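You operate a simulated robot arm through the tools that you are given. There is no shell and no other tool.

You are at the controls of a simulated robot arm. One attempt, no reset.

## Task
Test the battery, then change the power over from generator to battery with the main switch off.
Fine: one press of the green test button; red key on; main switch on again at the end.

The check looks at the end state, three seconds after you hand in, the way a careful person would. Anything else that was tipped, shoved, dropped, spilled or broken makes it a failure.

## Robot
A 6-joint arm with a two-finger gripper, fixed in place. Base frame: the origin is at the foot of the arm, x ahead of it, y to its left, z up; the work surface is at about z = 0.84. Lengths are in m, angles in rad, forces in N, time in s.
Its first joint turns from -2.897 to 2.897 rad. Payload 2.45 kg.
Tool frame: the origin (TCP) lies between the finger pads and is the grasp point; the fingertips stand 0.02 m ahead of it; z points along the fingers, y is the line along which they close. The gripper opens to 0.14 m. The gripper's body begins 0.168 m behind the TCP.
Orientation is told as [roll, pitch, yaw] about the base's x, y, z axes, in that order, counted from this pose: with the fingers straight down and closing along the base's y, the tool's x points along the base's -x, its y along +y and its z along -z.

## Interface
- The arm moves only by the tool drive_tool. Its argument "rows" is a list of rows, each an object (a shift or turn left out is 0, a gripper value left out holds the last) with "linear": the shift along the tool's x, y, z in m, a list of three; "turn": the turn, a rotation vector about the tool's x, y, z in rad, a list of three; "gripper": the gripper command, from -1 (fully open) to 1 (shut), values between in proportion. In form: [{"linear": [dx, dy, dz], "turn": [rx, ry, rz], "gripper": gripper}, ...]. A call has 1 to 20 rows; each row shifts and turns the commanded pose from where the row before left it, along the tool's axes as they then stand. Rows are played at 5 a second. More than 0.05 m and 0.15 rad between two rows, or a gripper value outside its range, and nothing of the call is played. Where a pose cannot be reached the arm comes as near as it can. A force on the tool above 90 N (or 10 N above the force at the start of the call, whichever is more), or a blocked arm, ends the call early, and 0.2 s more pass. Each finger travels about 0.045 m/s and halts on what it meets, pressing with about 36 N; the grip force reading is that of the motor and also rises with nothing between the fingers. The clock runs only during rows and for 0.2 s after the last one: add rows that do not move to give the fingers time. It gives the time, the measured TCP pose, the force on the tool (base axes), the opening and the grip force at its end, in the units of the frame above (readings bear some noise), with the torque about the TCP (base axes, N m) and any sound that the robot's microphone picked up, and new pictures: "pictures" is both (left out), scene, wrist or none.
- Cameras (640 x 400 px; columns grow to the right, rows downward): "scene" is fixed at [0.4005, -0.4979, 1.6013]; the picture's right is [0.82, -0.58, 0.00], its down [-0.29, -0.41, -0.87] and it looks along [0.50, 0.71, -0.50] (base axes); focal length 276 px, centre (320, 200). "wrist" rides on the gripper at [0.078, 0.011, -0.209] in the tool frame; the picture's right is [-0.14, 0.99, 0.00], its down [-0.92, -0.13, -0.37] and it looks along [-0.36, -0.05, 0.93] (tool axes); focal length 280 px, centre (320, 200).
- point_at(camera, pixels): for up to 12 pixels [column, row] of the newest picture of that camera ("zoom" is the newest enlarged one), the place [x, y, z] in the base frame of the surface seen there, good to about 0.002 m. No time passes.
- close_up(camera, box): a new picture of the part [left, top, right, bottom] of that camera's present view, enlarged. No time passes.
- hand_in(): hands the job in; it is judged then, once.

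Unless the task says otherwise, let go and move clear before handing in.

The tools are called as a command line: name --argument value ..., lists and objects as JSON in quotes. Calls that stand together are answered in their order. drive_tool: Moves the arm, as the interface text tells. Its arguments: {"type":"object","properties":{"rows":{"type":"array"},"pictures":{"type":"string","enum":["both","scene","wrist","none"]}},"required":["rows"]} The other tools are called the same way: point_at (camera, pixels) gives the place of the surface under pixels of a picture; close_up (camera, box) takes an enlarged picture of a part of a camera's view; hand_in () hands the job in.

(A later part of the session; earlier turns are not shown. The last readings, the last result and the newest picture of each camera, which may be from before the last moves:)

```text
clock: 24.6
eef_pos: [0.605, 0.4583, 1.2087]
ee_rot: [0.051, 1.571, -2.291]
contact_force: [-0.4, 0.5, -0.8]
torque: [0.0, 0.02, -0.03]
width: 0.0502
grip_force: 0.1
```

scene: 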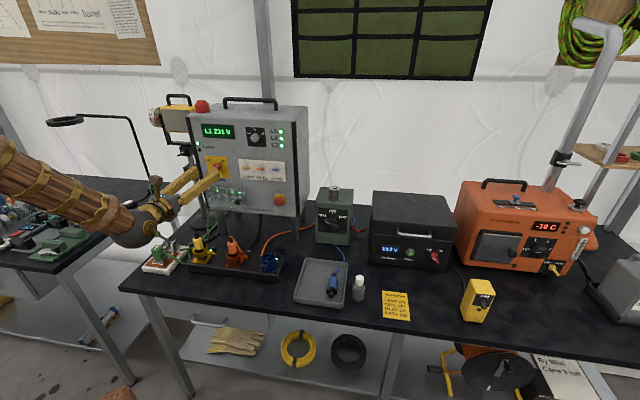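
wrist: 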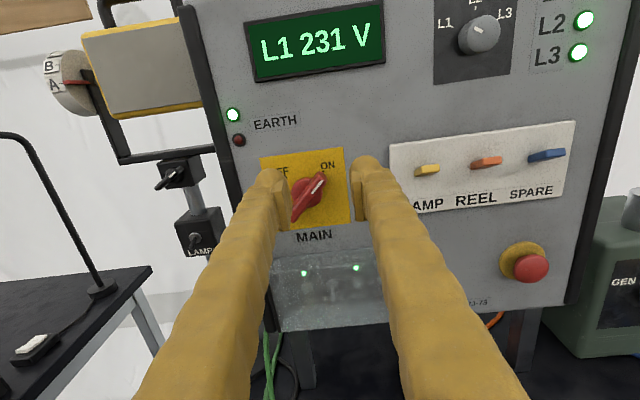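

The command follows from the reached pose; TCP is now u=0.104, d=0.752, z=1.209, fully in reach. I re-measure the handle from this close view before aligning.

close_up --camera "wrist" --box '[230, 130, 390, 230]'

```text
4.00 times, centred on (310, 180) of wrist
```

zoom: 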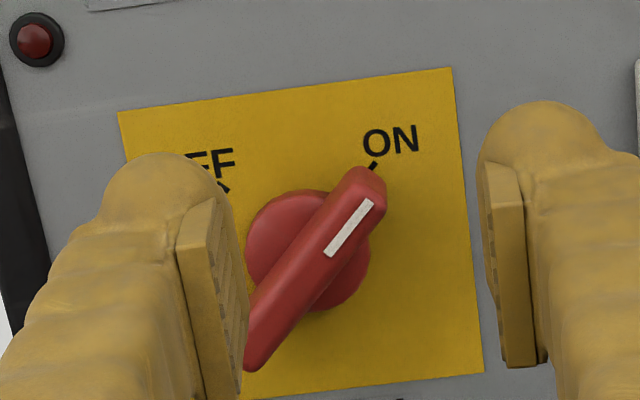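

point_at --camera "zoom" --pixels '[[374, 166], [224, 188], [350, 225], [365, 175], [380, 190], [250, 360], [300, 290], [310, 265], [325, 300], [265, 225], [350, 290], [160, 120]]'

point_at --camera "zoom" --pixels '[[250, 365], [262, 368], [358, 170], [384, 182], [285, 200], [340, 300], [290, 310], [205, 210], [490, 180], [510, 350], [190, 380], [450, 80]]'

```text
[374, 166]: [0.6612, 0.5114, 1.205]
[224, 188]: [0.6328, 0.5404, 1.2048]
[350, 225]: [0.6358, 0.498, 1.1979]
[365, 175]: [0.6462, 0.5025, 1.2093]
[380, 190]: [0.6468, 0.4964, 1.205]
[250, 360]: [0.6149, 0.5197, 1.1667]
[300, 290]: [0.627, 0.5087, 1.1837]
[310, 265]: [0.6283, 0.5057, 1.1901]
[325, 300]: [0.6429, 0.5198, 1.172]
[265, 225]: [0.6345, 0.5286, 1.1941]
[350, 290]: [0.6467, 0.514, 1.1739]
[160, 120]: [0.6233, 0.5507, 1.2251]
```

```text
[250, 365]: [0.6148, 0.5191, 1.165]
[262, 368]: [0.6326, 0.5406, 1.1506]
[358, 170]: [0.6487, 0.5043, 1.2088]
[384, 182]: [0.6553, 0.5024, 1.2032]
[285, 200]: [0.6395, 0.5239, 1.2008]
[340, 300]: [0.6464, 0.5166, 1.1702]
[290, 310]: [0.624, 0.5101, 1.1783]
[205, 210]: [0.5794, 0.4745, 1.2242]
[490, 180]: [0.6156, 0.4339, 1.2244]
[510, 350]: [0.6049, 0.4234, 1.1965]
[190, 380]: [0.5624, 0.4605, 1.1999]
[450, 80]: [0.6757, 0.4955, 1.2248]
```

Pivot confirmed at u=0.0856, z=1.185 (ON tick zoom (374,166), OFF tick (224,188)). I align the TCP with it and roll the tool 45° clockwise so the fingers straddle the bar.

drive_tool --rows '[{"linear": [-0.0118, -0.009, 0]}, {"linear": [-0.0119, -0.0091, 0]}, {"turn": [0, 0, 0.1309]}, {"turn": [0, 0, 0.1309]}, {"turn": [0, 0, 0.1309]}, {"turn": [0, 0, 0.1309]}, {"turn": [0, 0, 0.1309]}, {"turn": [0, 0, 0.1309]}, {"linear": [0, 0, 0]}]'

close_up --camera "wrist" --box '[220, 100, 420, 225]'

```text
clock: 26.6
eef_pos: [0.6019, 0.4509, 1.1877]
ee_rot: [-1.572, 0.783, 2.369]
contact_force: [-0.1, -0.1, 0.2]
torque: [0.04, 0.04, 0.01]
width: 0.0501
grip_force: 0.1
out of reach, approached as far as the arm can: row 1, 2
```

scene: 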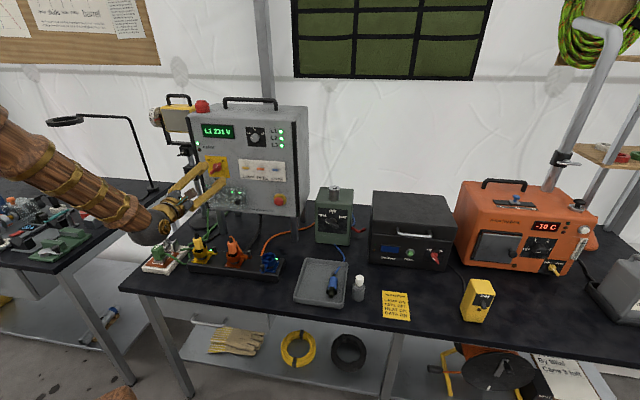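
wrist: 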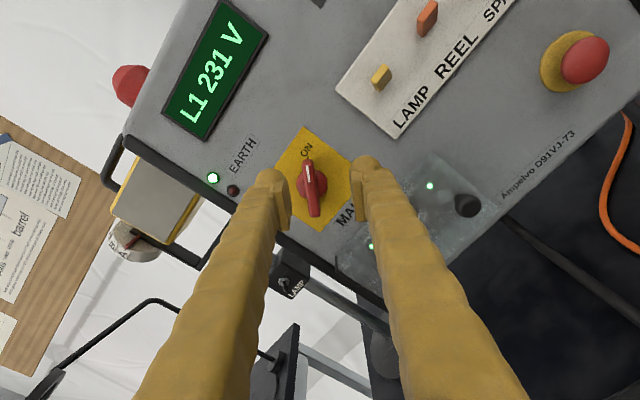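

```text
3.20 times, centred on (320, 162) of wrist
```

zoom: 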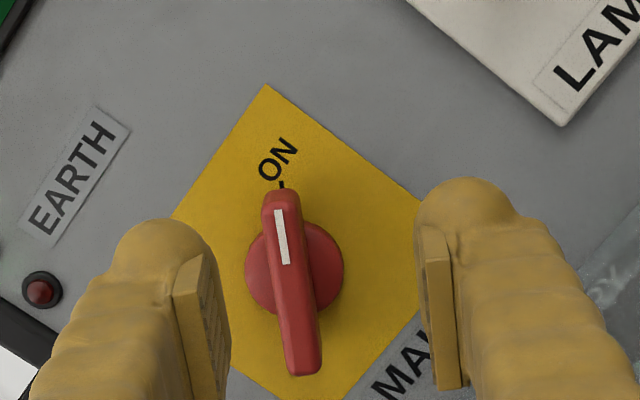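

The tool has rolled to align with the bar (zoom: bar upright between the fingers), but the leftward shift was out of reach (u=0.107). Going forward eases the fold, so I advance 2.5 cm then shift left again.

drive_tool --rows '[{"linear": [0, 0, 0.0125]}, {"linear": [0, 0, 0.0125]}, {"linear": [-0.0085, -0.0066, 0]}, {"linear": [-0.0084, -0.0065, 0]}, {"linear": [0, 0, 0]}]'

close_up --camera "wrist" --box '[220, 100, 420, 225]'

```text
clock: 27.8
eef_pos: [0.6178, 0.4648, 1.1912]
ee_rot: [-1.569, 0.785, 2.372]
contact_force: [0.3, -0.1, 0.6]
torque: [0.01, -0.02, -0.01]
width: 0.0499
grip_force: 0.1
out of reach, approached as far as the arm can: row 2, 3, 4
```

scene: 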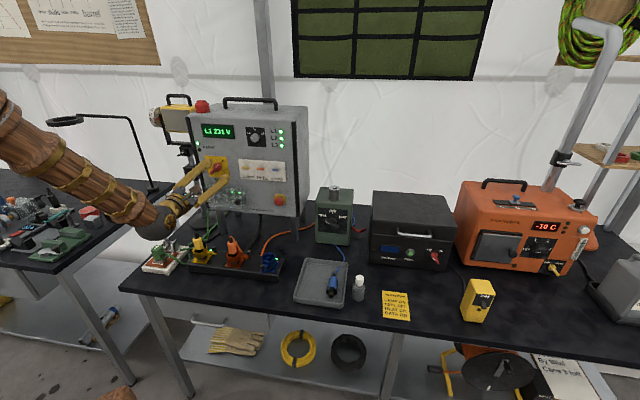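
wrist: 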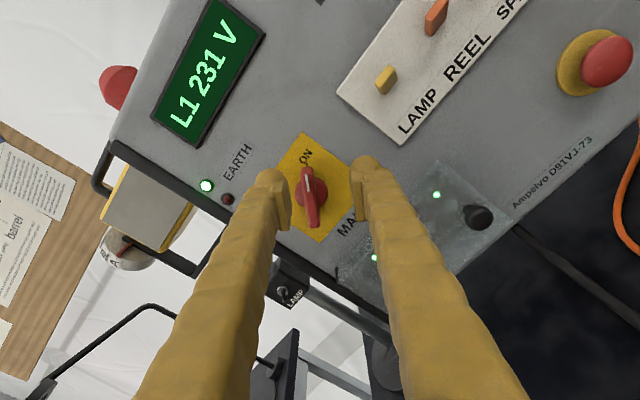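

```text
3.20 times, centred on (320, 162) of wrist
```

zoom: 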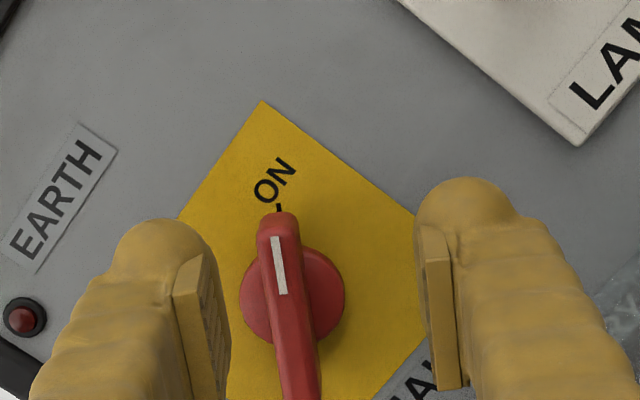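

The stuck direction is consistent with a wrist joint limit tied to the tool's azimuth relative to the arm, so a small yaw to the left (7°) should free it. I apply that yaw, then shift onto the pivot line.

drive_tool --rows '[{"turn": [0.0863, -0.0863, 0]}, {"linear": [-0.0068, -0.0039, 0.0009]}, {"linear": [-0.0068, -0.0039, 0.0009]}, {"linear": [-0.0068, -0.0038, 0.0009]}, {"linear": [0, 0, 0]}]'

close_up --camera "wrist" --box '[220, 100, 420, 225]'

```text
clock: 29.0
eef_pos: [0.6021, 0.4808, 1.1835]
ee_rot: [-1.572, 0.786, 2.479]
contact_force: [-0.5, -0.8, 0.0]
torque: [-0.01, 0.0, -0.01]
width: 0.0501
grip_force: 0.0
```

scene: 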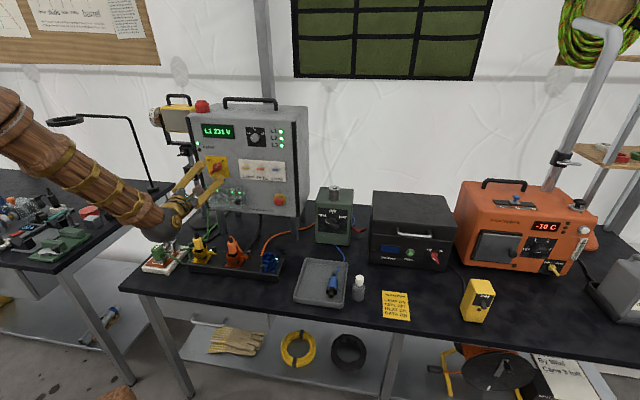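
wrist: 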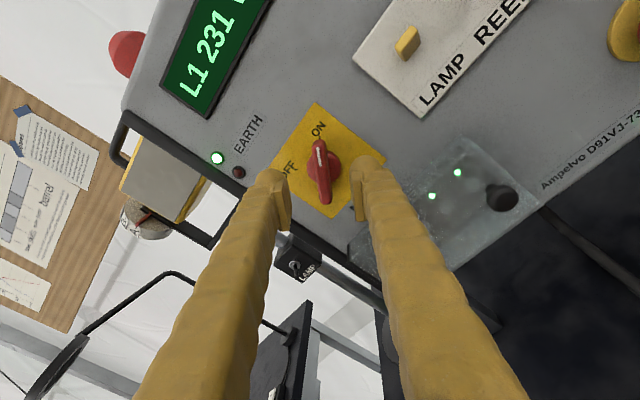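

```text
3.20 times, centred on (320, 162) of wrist
```

zoom: 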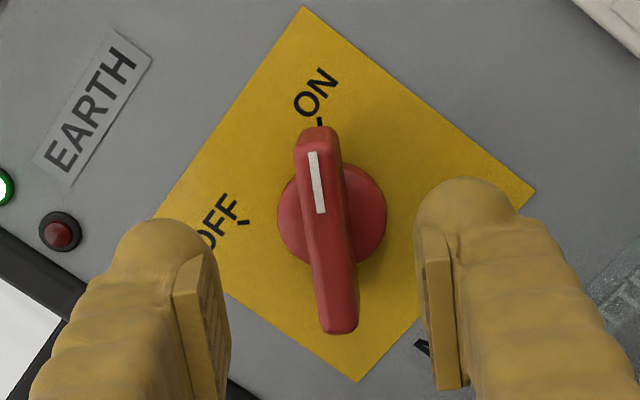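

Now in reach: u=0.0858, d=0.7657, z=1.1835, bar centred between the fingers. I go in 3 cm and close on the handle.

drive_tool --rows '[{"linear": [0.0006, 0.0006, 0.0078]}, {"linear": [0.0006, 0.0006, 0.0078]}, {"linear": [0.0006, 0.0006, 0.0078]}, {"linear": [0.0006, 0.0006, 0.0078]}, {"linear": [0, 0, 0]}]' --pictures "wrist"

close_up --camera "wrist" --box '[220, 100, 420, 225]'

```text
clock: 30.2
eef_pos: [0.6241, 0.5035, 1.1821]
ee_rot: [-1.573, 0.787, 2.481]
contact_force: [0.0, -0.9, -0.3]
torque: [0.01, -0.02, 0.0]
width: 0.0502
grip_force: 0.0
```

wrist: 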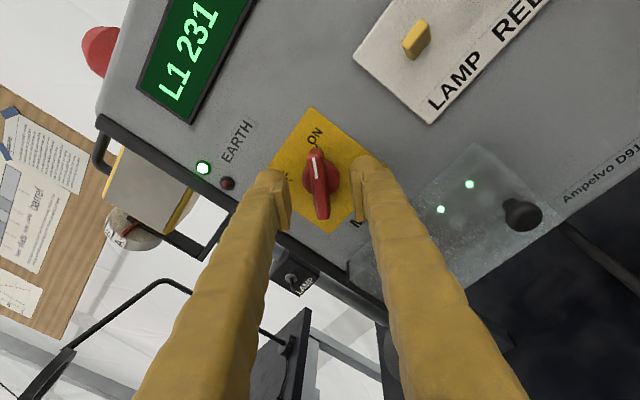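

```text
3.20 times, centred on (320, 162) of wrist
```

zoom: 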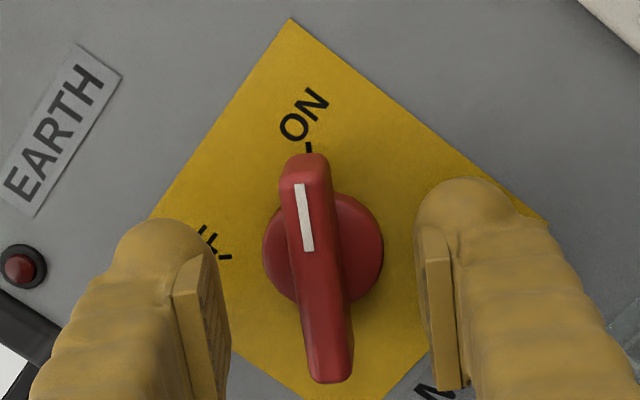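

TCP is at d=0.797, u=0.085, z=1.182 with no contact; a 3 mm lift correction and then I close on the bar.

drive_tool --rows '[{"linear": [0.0023, -0.0019, 0]}, {"gripper": 1}, {"linear": [0, 0, 0]}, {"linear": [0, 0, 0]}, {"linear": [0, 0, 0]}, {"linear": [0, 0, 0]}]' --pictures "wrist"

close_up --camera "wrist" --box '[220, 100, 420, 225]'

```text
clock: 31.6
eef_pos: [0.6243, 0.5032, 1.1844]
ee_rot: [-1.569, 0.785, 2.483]
contact_force: [20.3, -11.5, -17.3]
torque: [-0.15, 0.09, -0.35]
width: 0.011
grip_force: 38.7
```

wrist: 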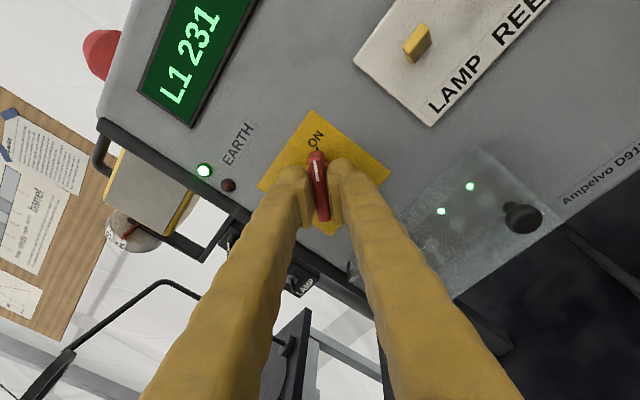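

```text
3.20 times, centred on (320, 162) of wrist
```

zoom: 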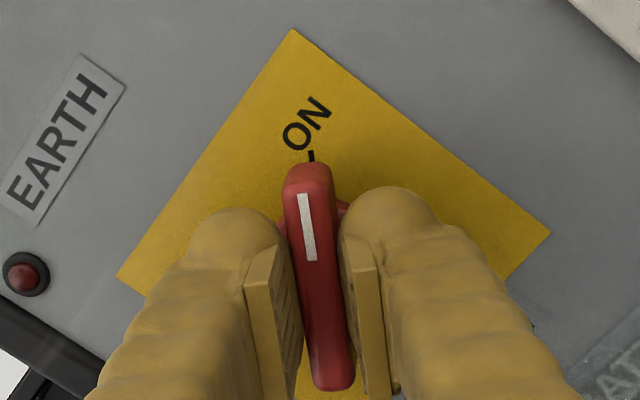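

Gripped (width 11 mm) but with ~28 N sideways along tool +y, so the bar lies slightly to +y. I relax by shifting 1.5 mm that way.

drive_tool --rows '[{"linear": [0, 0.0015, 0]}, {"linear": [0, 0, 0]}]' --pictures "none"

```text
clock: 32.2
eef_pos: [0.6243, 0.5027, 1.1848]
ee_rot: [-1.573, 0.784, 2.481]
contact_force: [3.6, -10.0, -11.1]
torque: [-0.16, 0.14, -0.14]
width: 0.0111
grip_force: 38.0
```

Side load is down to about 15 N. Now I start turning the handle anticlockwise (negative about tool z).

drive_tool --rows '[{"turn": [0, 0, -0.1]}, {"turn": [0, 0, -0.1]}, {"turn": [0, 0, -0.1]}, {"turn": [0, 0, -0.1]}]' --pictures "wrist"

close_up --camera "wrist" --box '[220, 100, 420, 225]'

```text
clock: 33.2
eef_pos: [0.6245, 0.5028, 1.1849]
ee_rot: [-1.571, 1.186, 2.481]
contact_force: [0.5, -23.4, -17.3]
torque: [-0.36, 0.35, -0.19]
width: 0.0115
grip_force: 38.3
```

wrist: 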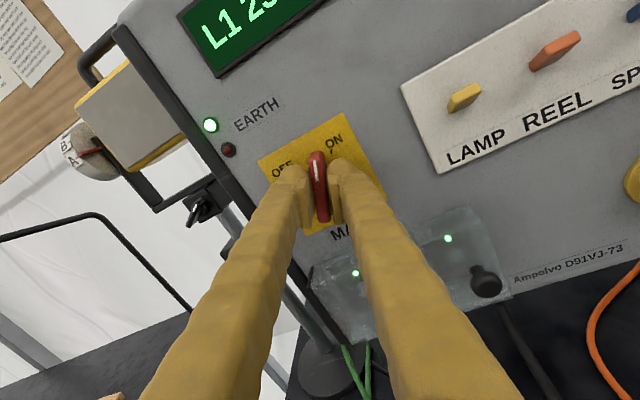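

```text
3.20 times, centred on (320, 162) of wrist
```

zoom: 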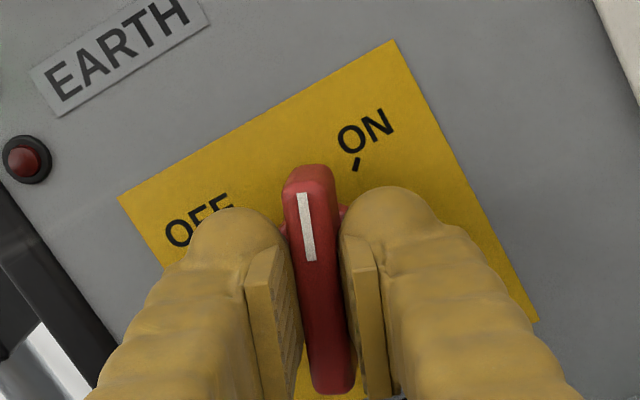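

The handle is turning with the tool (white mark follows, ON tick now right of it). I ease the side load with a 2 mm shift and carry on turning.

drive_tool --rows '[{"linear": [0.00075, 0.00185, 0], "turn": [0, 0, -0.1]}, {"turn": [0, 0, -0.1]}, {"turn": [0, 0, -0.1]}, {"turn": [0, 0, -0.1]}, {"turn": [0, 0, -0.1]}, {"turn": [0, 0, -0.1]}]' --pictures "wrist"

close_up --camera "wrist" --box '[220, 100, 420, 225]'

```text
clock: 34.6
eef_pos: [0.625, 0.5021, 1.1853]
ee_rot: [1.577, 1.356, -0.65]
contact_force: [-29.2, 25.4, -3.5]
torque: [-0.22, 0.28, 0.2]
width: 0.0113
grip_force: 38.2
```

wrist: 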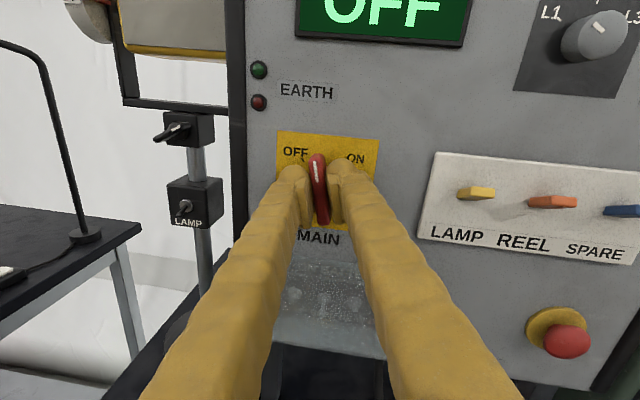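

```text
3.20 times, centred on (320, 162) of wrist
```

zoom: 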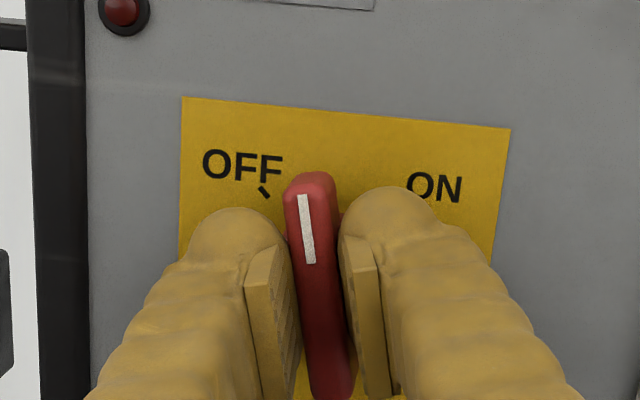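

The display already reads OFF as the handle passes over; side load is now -38 N so I shift back 1.5 mm and finish the turn to the OFF mark.

drive_tool --rows '[{"linear": [0, -0.0015, 0], "turn": [0, 0, -0.095]}, {"turn": [0, 0, -0.095]}, {"turn": [0, 0, -0.095]}, {"turn": [0, 0, -0.095]}]' --pictures "wrist"

close_up --camera "wrist" --box '[220, 100, 420, 225]'

```text
clock: 35.6
eef_pos: [0.6245, 0.5037, 1.1847]
ee_rot: [1.572, 0.974, -0.656]
contact_force: [-10.5, 23.9, 0.0]
torque: [-0.21, 0.21, -0.12]
width: 0.0114
grip_force: 38.4
```

wrist: 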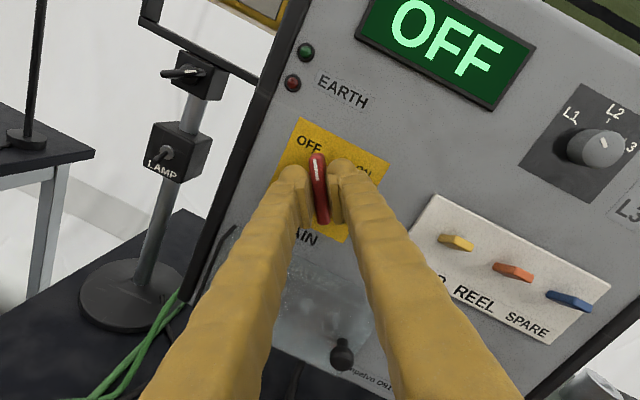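

```text
3.20 times, centred on (320, 162) of wrist
```

zoom: 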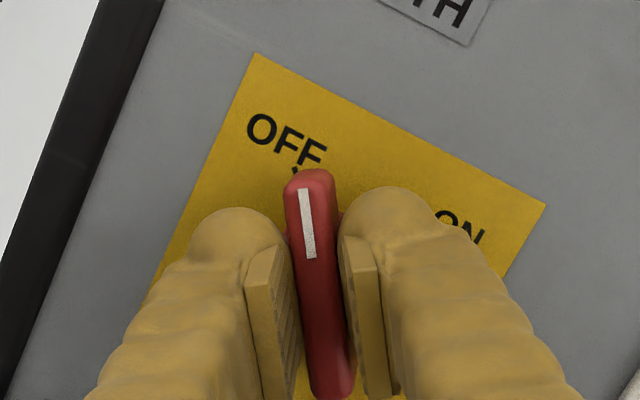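

The mark is nearly at OFF (about 79° turned). Two more rows complete the 90°.

drive_tool --rows '[{"linear": [0, -0.0008, 0], "turn": [0, 0, -0.095]}, {"turn": [0, 0, -0.095]}, {"linear": [0, 0, 0]}]' --pictures "wrist"

close_up --camera "wrist" --box '[220, 100, 420, 225]'

```text
clock: 36.4
eef_pos: [0.6243, 0.5025, 1.1854]
ee_rot: [1.572, 0.785, -0.659]
contact_force: [-3.0, -15.1, 1.4]
torque: [0.01, -0.06, -0.2]
width: 0.0114
grip_force: 38.2
```

wrist: 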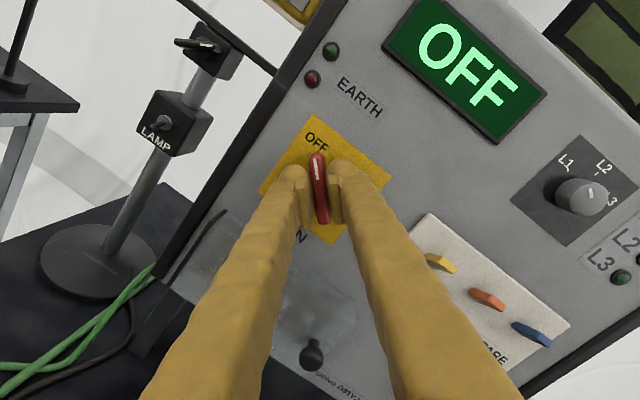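

```text
3.20 times, centred on (320, 162) of wrist
```

zoom: 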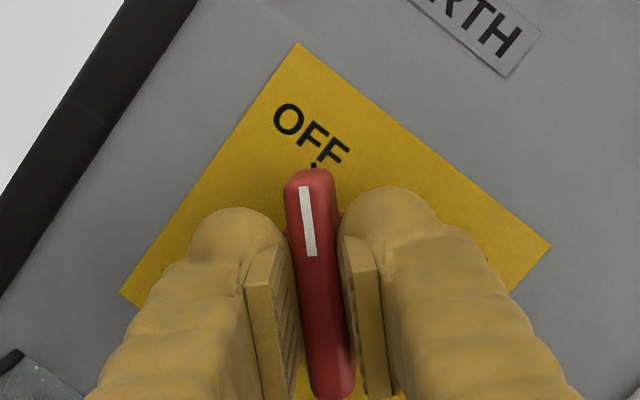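

The handle sits at the OFF mark and the display says OFF. I open the fingers and back out.

drive_tool --rows '[{"gripper": 0.286}, {"linear": [0, 0, 0]}, {"linear": [0, 0, 0]}, {"linear": [0, 0, 0]}, {"linear": [0, 0, -0.02]}, {"linear": [0, 0, -0.025]}, {"linear": [0, 0, 0]}]'

close_up --camera "wrist" --box '[220, 100, 420, 225]'

```text
clock: 38.0
eef_pos: [0.5966, 0.4666, 1.184]
ee_rot: [1.572, 0.789, -0.661]
contact_force: [0.1, -0.5, 0.5]
torque: [-0.02, -0.04, -0.02]
width: 0.05
grip_force: 0.1
```

scene: 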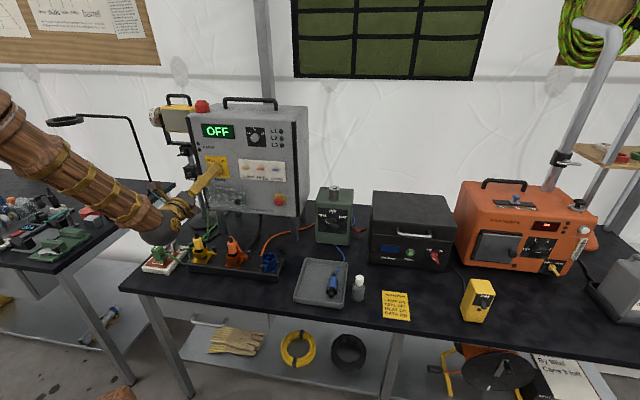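
wrist: 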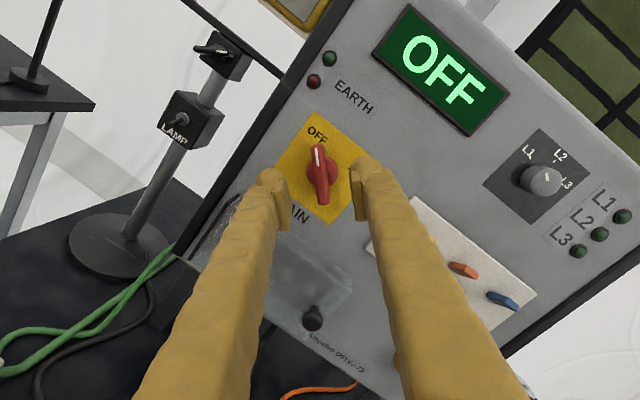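

```text
3.20 times, centred on (320, 162) of wrist
```

zoom: 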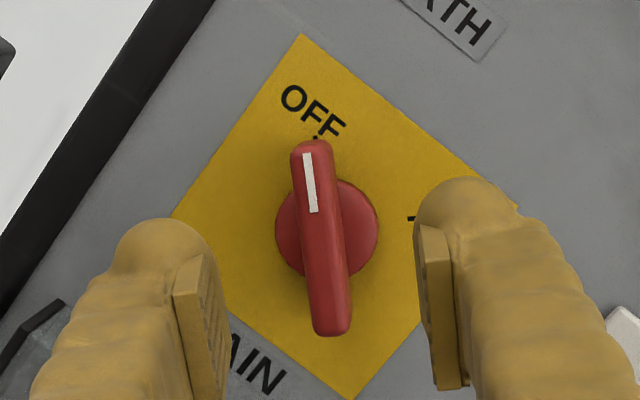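

MAIN is at OFF, all L1–L3 lamps are dark. Now the changeover: I travel right to u≈0.53, square the yaw, and roll 15° more to match the GEN bar angle.

drive_tool --rows '[{"linear": [-0.03035, 0.03035, -0.0096]}, {"linear": [-0.03035, 0.03035, -0.0096]}, {"linear": [-0.03035, 0.03035, -0.0096]}, {"linear": [-0.03035, 0.03035, -0.0096]}, {"linear": [-0.03035, 0.03035, -0.0096]}, {"linear": [-0.03035, 0.03035, -0.0096]}, {"linear": [-0.03035, 0.03035, -0.0096]}, {"linear": [-0.03035, 0.03035, -0.0096]}, {"linear": [-0.03035, 0.03035, -0.0096]}, {"linear": [-0.03035, 0.03035, -0.0096]}, {"turn": [-0.0757, -0.0757, 0]}, {"turn": [0, 0, -0.1309]}, {"turn": [0, 0, -0.1309]}, {"linear": [0, 0, 0]}]'

```text
clock: 41.0
eef_pos: [0.8763, 0.1282, 1.1852]
ee_rot: [1.573, 0.524, -0.767]
contact_force: [0.1, 0.3, -0.6]
torque: [-0.01, -0.01, -0.02]
width: 0.0497
grip_force: 0.0
```

scene: 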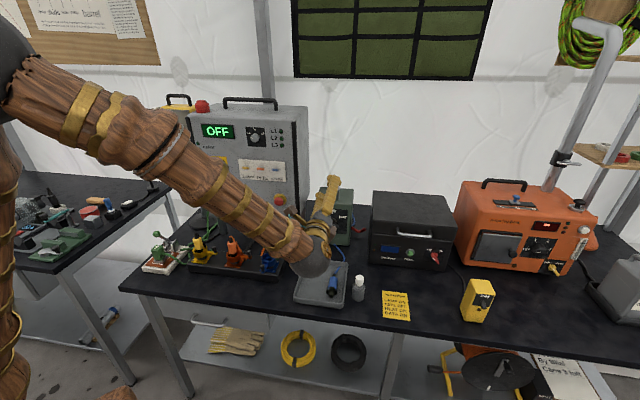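
wrist: 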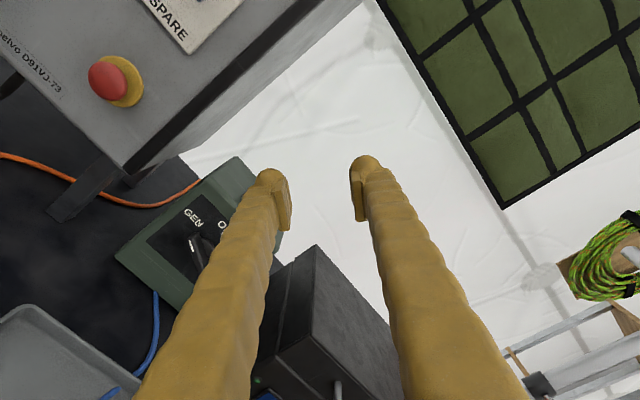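

TCP is exactly on the changeover's vertical line (u=0.529), 0.22 m above it. I lower straight down.

drive_tool --rows '[{"linear": [-0.02187, -0.03788, 0]}, {"linear": [-0.02187, -0.03788, 0]}, {"linear": [-0.02187, -0.03788, 0]}, {"linear": [-0.02187, -0.03788, 0]}, {"linear": [-0.02187, -0.03788, 0]}, {"linear": [0, 0, 0]}]'

close_up --camera "wrist" --box '[200, 80, 440, 230]'

```text
clock: 42.4
eef_pos: [0.8768, 0.1306, 0.9625]
ee_rot: [1.575, 0.526, -0.766]
contact_force: [-0.4, 0.0, 0.6]
torque: [-0.01, 0.02, -0.01]
width: 0.0498
grip_force: 0.0
```

scene: 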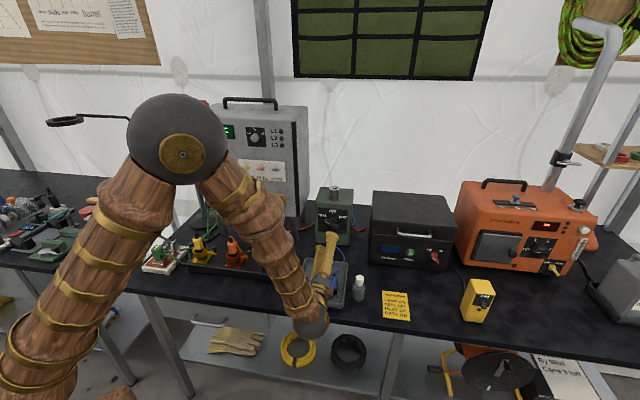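
wrist: 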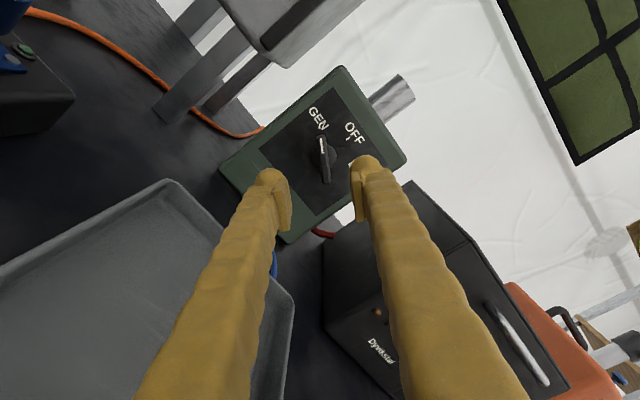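

```text
2.67 times, centred on (320, 155) of wrist
```

zoom: 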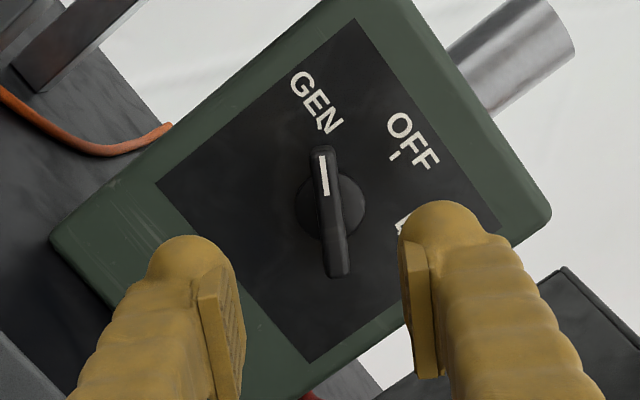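

The bar, pivot and ticks are clear in the zoom (GEN tick (322,128), OFF tick (395,157)). I measure them for exact centring, since this box might slide if pushed.

point_at --camera "zoom" --pixels '[[322, 126], [395, 157], [404, 225], [320, 150], [330, 210], [340, 268], [313, 165], [345, 262], [300, 200], [364, 210], [330, 175], [325, 240]]'

point_at --camera "zoom" --pixels '[[312, 155], [329, 152], [318, 175], [331, 172], [322, 200], [341, 200], [328, 270], [350, 268], [305, 225], [350, 185], [200, 180], [320, 330]]'

```text
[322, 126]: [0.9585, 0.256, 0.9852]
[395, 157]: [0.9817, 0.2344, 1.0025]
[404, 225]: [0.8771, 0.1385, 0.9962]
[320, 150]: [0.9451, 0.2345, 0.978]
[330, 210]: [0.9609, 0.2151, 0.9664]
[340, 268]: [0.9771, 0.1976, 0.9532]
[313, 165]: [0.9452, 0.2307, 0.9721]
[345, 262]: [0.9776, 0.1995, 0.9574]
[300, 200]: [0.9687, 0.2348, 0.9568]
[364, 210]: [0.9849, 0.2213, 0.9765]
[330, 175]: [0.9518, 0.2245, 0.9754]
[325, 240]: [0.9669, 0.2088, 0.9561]
```

```text
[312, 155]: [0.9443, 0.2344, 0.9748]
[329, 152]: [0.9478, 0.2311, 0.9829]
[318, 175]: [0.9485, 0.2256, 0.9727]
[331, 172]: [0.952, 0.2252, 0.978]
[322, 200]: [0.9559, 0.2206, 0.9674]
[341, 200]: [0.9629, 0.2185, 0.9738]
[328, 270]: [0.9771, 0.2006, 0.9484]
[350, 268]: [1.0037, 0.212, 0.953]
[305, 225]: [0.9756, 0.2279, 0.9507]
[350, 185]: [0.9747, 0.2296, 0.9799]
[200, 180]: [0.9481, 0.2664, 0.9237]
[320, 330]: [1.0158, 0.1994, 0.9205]
```

Pivot is u≈0.5284, z≈0.966, bar ~10 mm wide, face at d=0.834, hub at 0.851. I narrow the fingers to 3 cm, centre, and advance to just short of the bar.

drive_tool --rows '[{"linear": [0.0011, 0.0034, 0], "gripper": 0.571}, {"linear": [0, 0, 0.03]}, {"linear": [0, 0, 0.03]}, {"linear": [0, 0, 0.025]}, {"linear": [0, 0, 0]}]'

close_up --camera "wrist" --box '[200, 80, 440, 230]'

```text
clock: 43.6
eef_pos: [0.9378, 0.1904, 0.9671]
ee_rot: [1.573, 0.525, -0.766]
contact_force: [0.5, -0.3, -0.7]
torque: [0.02, 0.03, 0.03]
width: 0.03
grip_force: 0.1
```

scene: 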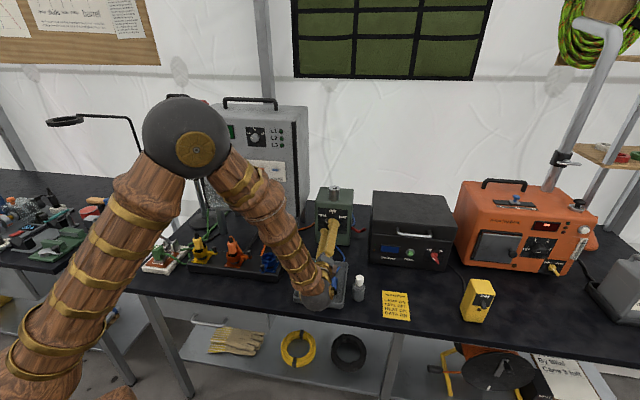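
wrist: 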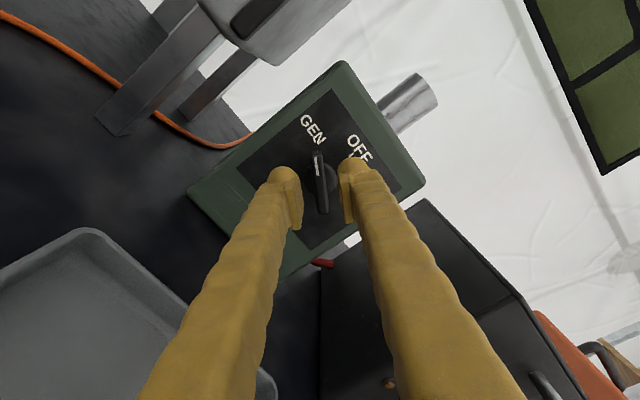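

```text
2.67 times, centred on (320, 155) of wrist
```

zoom: 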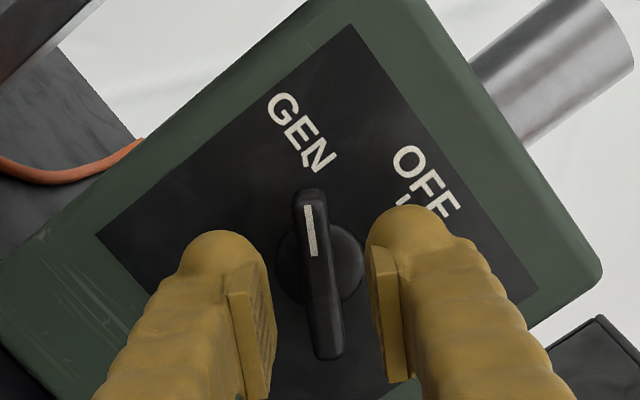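

Bar is centred between the fingers at d=0.798. I go in the last 3 cm, then narrow to about 13 mm so the fingers straddle it loosely.

drive_tool --rows '[{"linear": [0, 0, 0.01]}, {"linear": [0, 0, 0.01]}, {"linear": [0, 0, 0.01]}, {"gripper": 0.814}, {"linear": [0, 0, 0]}, {"linear": [0, 0, 0]}]' --pictures "wrist"

close_up --camera "wrist" --box '[200, 80, 440, 230]'

```text
clock: 45.0
eef_pos: [0.9573, 0.212, 0.9689]
ee_rot: [1.57, 0.526, -0.765]
contact_force: [0.0, 0.8, -2.0]
torque: [-0.01, 0.01, 0.02]
width: 0.0149
grip_force: 1.6
```

wrist: 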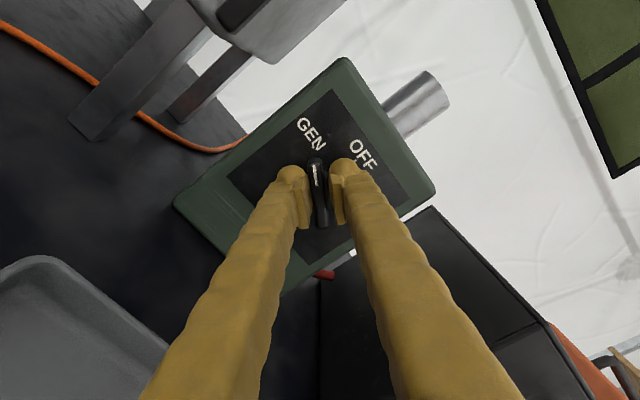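

```text
2.67 times, centred on (320, 155) of wrist
```

zoom: 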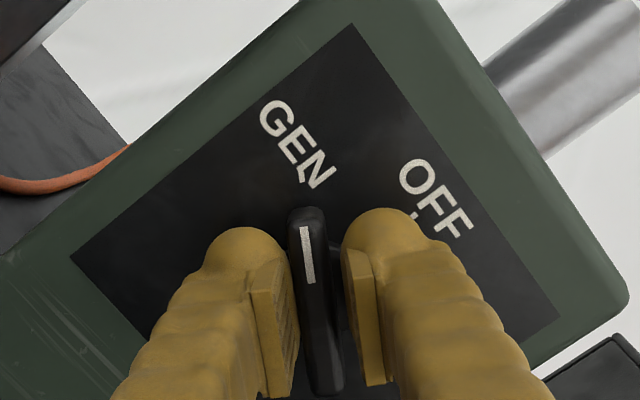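

The left finger touches lightly (1.6 N): the TCP is about 2–3 mm off the pivot. I re-centre before turning.

drive_tool --rows '[{"linear": [-0.0028, -0.0018, 0]}, {"linear": [0, 0, 0]}, {"linear": [0, 0, 0]}]' --pictures "none"

```text
clock: 45.8
eef_pos: [0.9575, 0.2108, 0.9663]
ee_rot: [1.573, 0.526, -0.766]
contact_force: [0.7, 0.4, -0.8]
torque: [-0.01, -0.02, 0.01]
width: 0.0132
grip_force: 0.2
```

Centred with no load and a 13 mm loose straddle. I start turning clockwise towards OFF/BAT.

drive_tool --rows '[{"turn": [0, 0, 0.1]}, {"turn": [0, 0, 0.1]}, {"turn": [0, 0, 0.1]}, {"turn": [0, 0, 0.1]}, {"turn": [0, 0, 0.1]}]' --pictures "wrist"

close_up --camera "wrist" --box '[200, 80, 440, 230]'

```text
clock: 47.0
eef_pos: [0.958, 0.2101, 0.9673]
ee_rot: [1.574, 1.027, -0.766]
contact_force: [1.4, -2.9, 3.2]
torque: [-0.01, -0.1, -0.03]
width: 0.0162
grip_force: 2.6
```

wrist: 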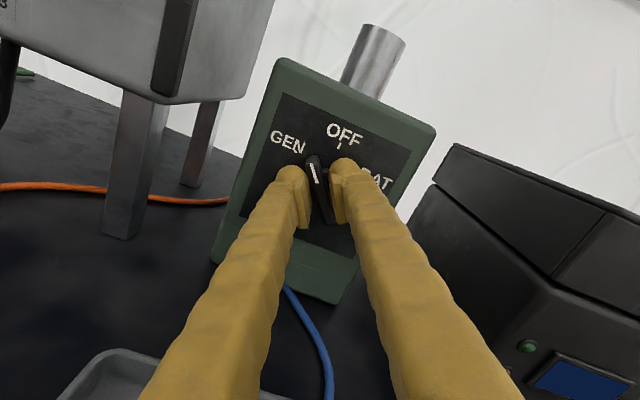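

```text
2.67 times, centred on (320, 155) of wrist
```

zoom: 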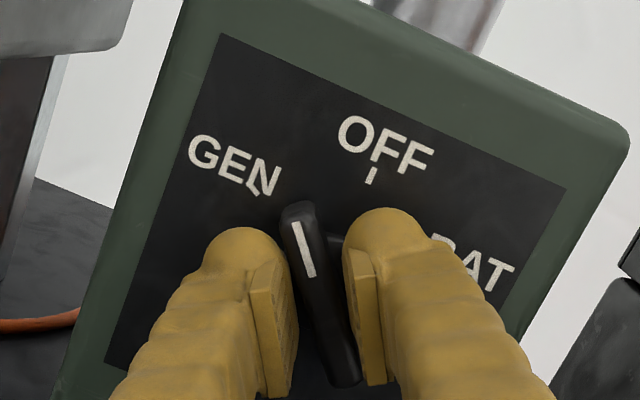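

The bar lags and spreads the soft fingers to 16 mm, so a light squeeze is needed. I tighten moderately and continue turning.

drive_tool --rows '[{"gripper": 0.93}, {"linear": [0, 0, 0]}, {"linear": [0, 0, 0]}]' --pictures "wrist"

close_up --camera "wrist" --box '[200, 80, 440, 230]'

```text
clock: 47.8
eef_pos: [0.9597, 0.2103, 0.9656]
ee_rot: [1.571, 1.026, -0.766]
contact_force: [18.1, -9.5, 4.8]
torque: [-0.03, 0.01, -0.27]
width: 0.0112
grip_force: 38.4
```

wrist: 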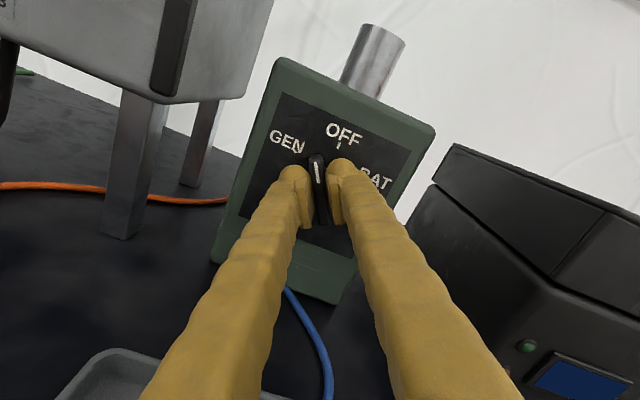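

```text
2.67 times, centred on (320, 155) of wrist
```

zoom: 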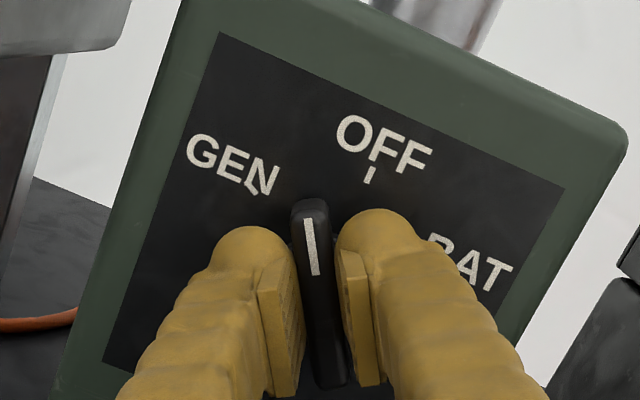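

Now gripped (width 11 mm) and the bar is aligned with the fingers; side load ~20 N. I shift 1 mm to relieve it and keep turning.

drive_tool --rows '[{"linear": [0, 0.001, 0]}, {"turn": [0, 0, 0.1]}, {"turn": [0, 0, 0.1]}, {"turn": [0, 0, 0.1]}, {"turn": [0, 0, 0.1]}]' --pictures "wrist"

close_up --camera "wrist" --box '[200, 80, 440, 230]'

```text
clock: 49.0
eef_pos: [0.9595, 0.21, 0.9684]
ee_rot: [1.582, 1.426, -0.754]
contact_force: [19.0, -6.2, 12.0]
torque: [0.3, -0.36, -0.13]
width: 0.0112
grip_force: 39.0
```

wrist: 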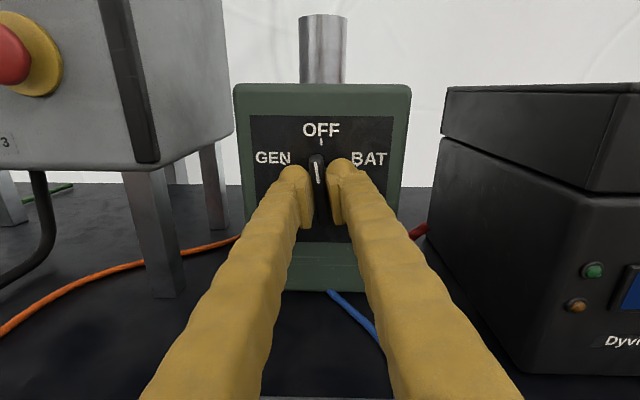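

```text
2.67 times, centred on (320, 155) of wrist
```

zoom: 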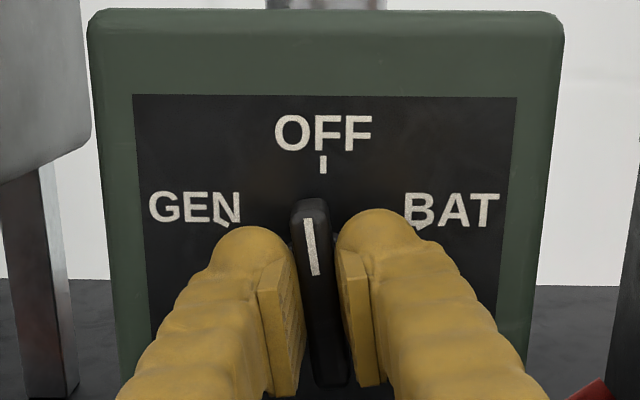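

The knob now points almost at OFF (zoom (310,245)), moderate loads. I continue to BAT with a small re-centring.

drive_tool --rows '[{"linear": [-0.0015, 0.0006, 0], "turn": [0, 0, 0.1]}, {"turn": [0, 0, 0.1]}, {"turn": [0, 0, 0.1]}, {"turn": [0, 0, 0.1]}, {"turn": [0, 0, 0.1]}, {"turn": [0, 0, 0.1]}]' --pictures "wrist"

close_up --camera "wrist" --box '[200, 80, 440, 230]'

```text
clock: 50.4
eef_pos: [0.9595, 0.2096, 0.9649]
ee_rot: [-1.571, 1.116, 2.373]
contact_force: [9.3, 5.3, 18.5]
torque: [0.26, -0.28, -0.14]
width: 0.0114
grip_force: 38.4
```

wrist: 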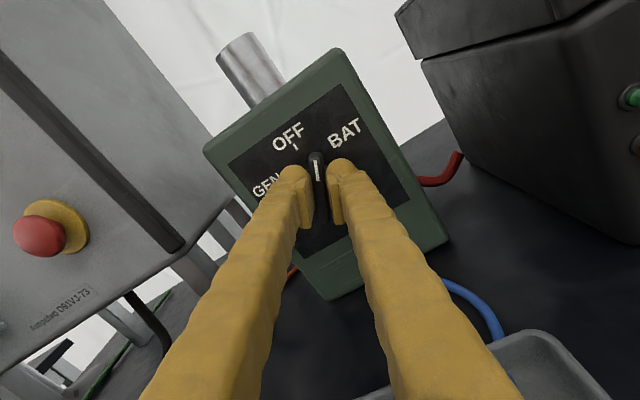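

```text
2.67 times, centred on (320, 155) of wrist
```

zoom: 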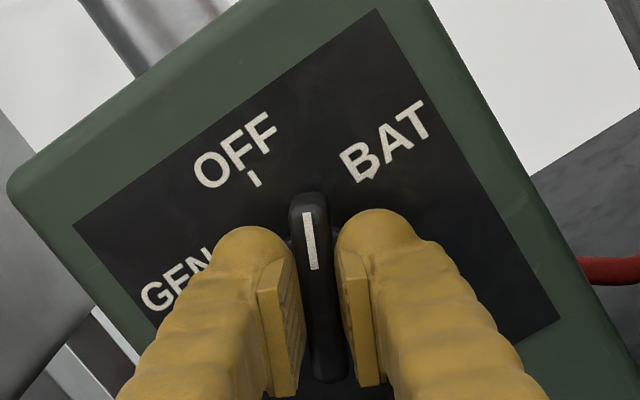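

Past OFF and nearing BAT. Six more rows to complete the 120°.

drive_tool --rows '[{"linear": [0.0005, 0, 0], "turn": [0, 0, 0.1]}, {"turn": [0, 0, 0.1]}, {"turn": [0, 0, 0.1]}, {"turn": [0, 0, 0.1]}, {"turn": [0, 0, 0.1]}, {"turn": [0, 0, 0.1]}, {"linear": [0, 0, 0]}]' --pictures "wrist"

close_up --camera "wrist" --box '[200, 80, 440, 230]'

```text
clock: 52.0
eef_pos: [0.9581, 0.2085, 0.9651]
ee_rot: [-1.571, 0.514, 2.375]
contact_force: [-1.1, 0.6, -1.4]
torque: [-0.19, -0.09, 0.06]
width: 0.011
grip_force: 37.5
```

wrist: 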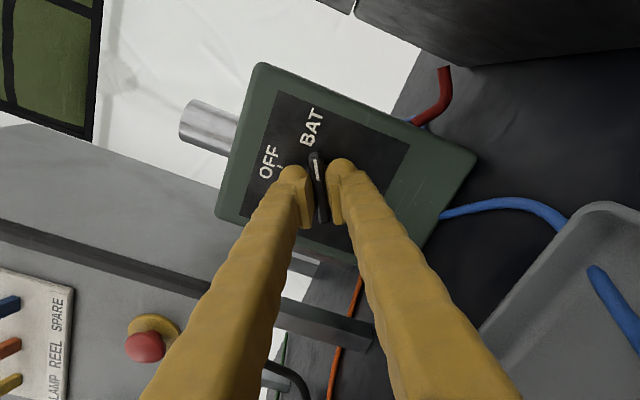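

```text
2.67 times, centred on (320, 155) of wrist
```

zoom: 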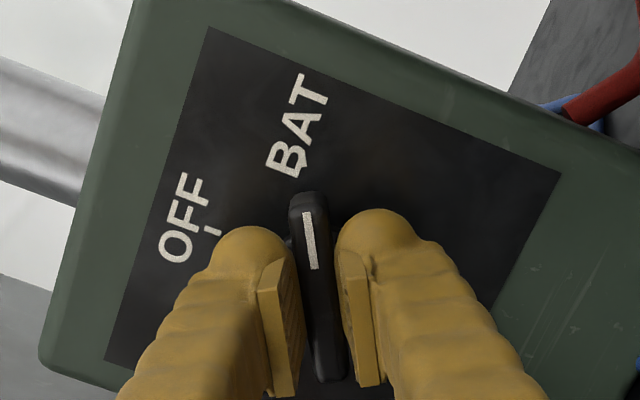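

The knob points at the BAT tick and the load dropped to zero, so it has settled there. I open and back out.

drive_tool --rows '[{"gripper": 0.5}, {"linear": [0, 0, 0]}, {"linear": [0, 0, 0]}, {"linear": [0, 0, -0.02]}, {"linear": [0, 0, -0.04]}, {"linear": [0, 0, -0.04]}, {"linear": [0, 0, 0]}]'

close_up --camera "wrist" --box '[200, 80, 440, 230]'

close_up --camera "scene" --box '[300, 170, 460, 310]'

```text
clock: 53.6
eef_pos: [0.8905, 0.1389, 0.9654]
ee_rot: [-1.571, 0.516, 2.374]
contact_force: [-0.1, -0.7, 0.4]
torque: [0.04, 0.0, 0.01]
width: 0.0352
grip_force: 0.0
```

scene: 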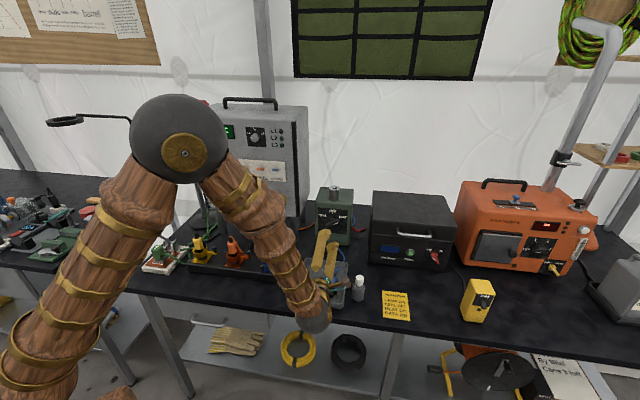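
wrist: 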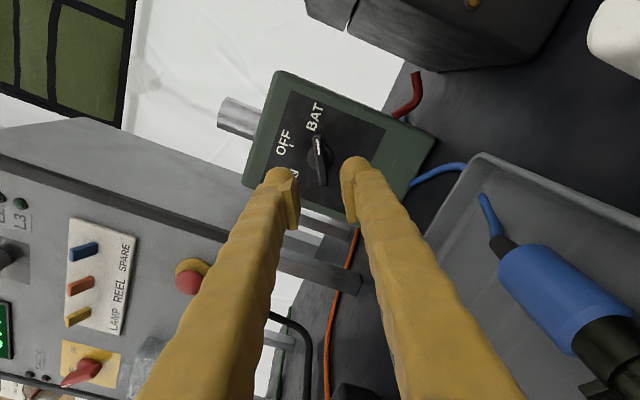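

```text
2.67 times, centred on (320, 155) of wrist
```

zoom: 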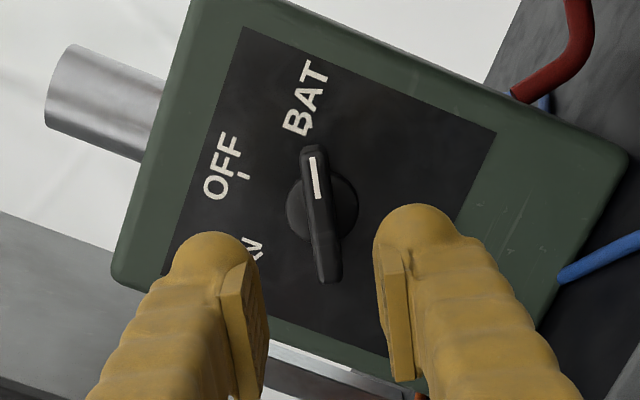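

```text
2.86 times, centred on (380, 240) of scene
```

zoom: 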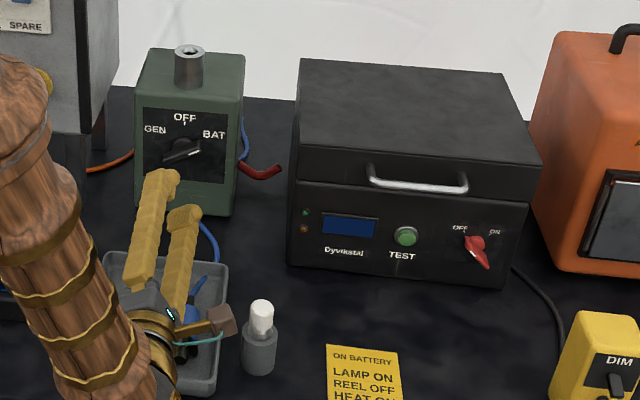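

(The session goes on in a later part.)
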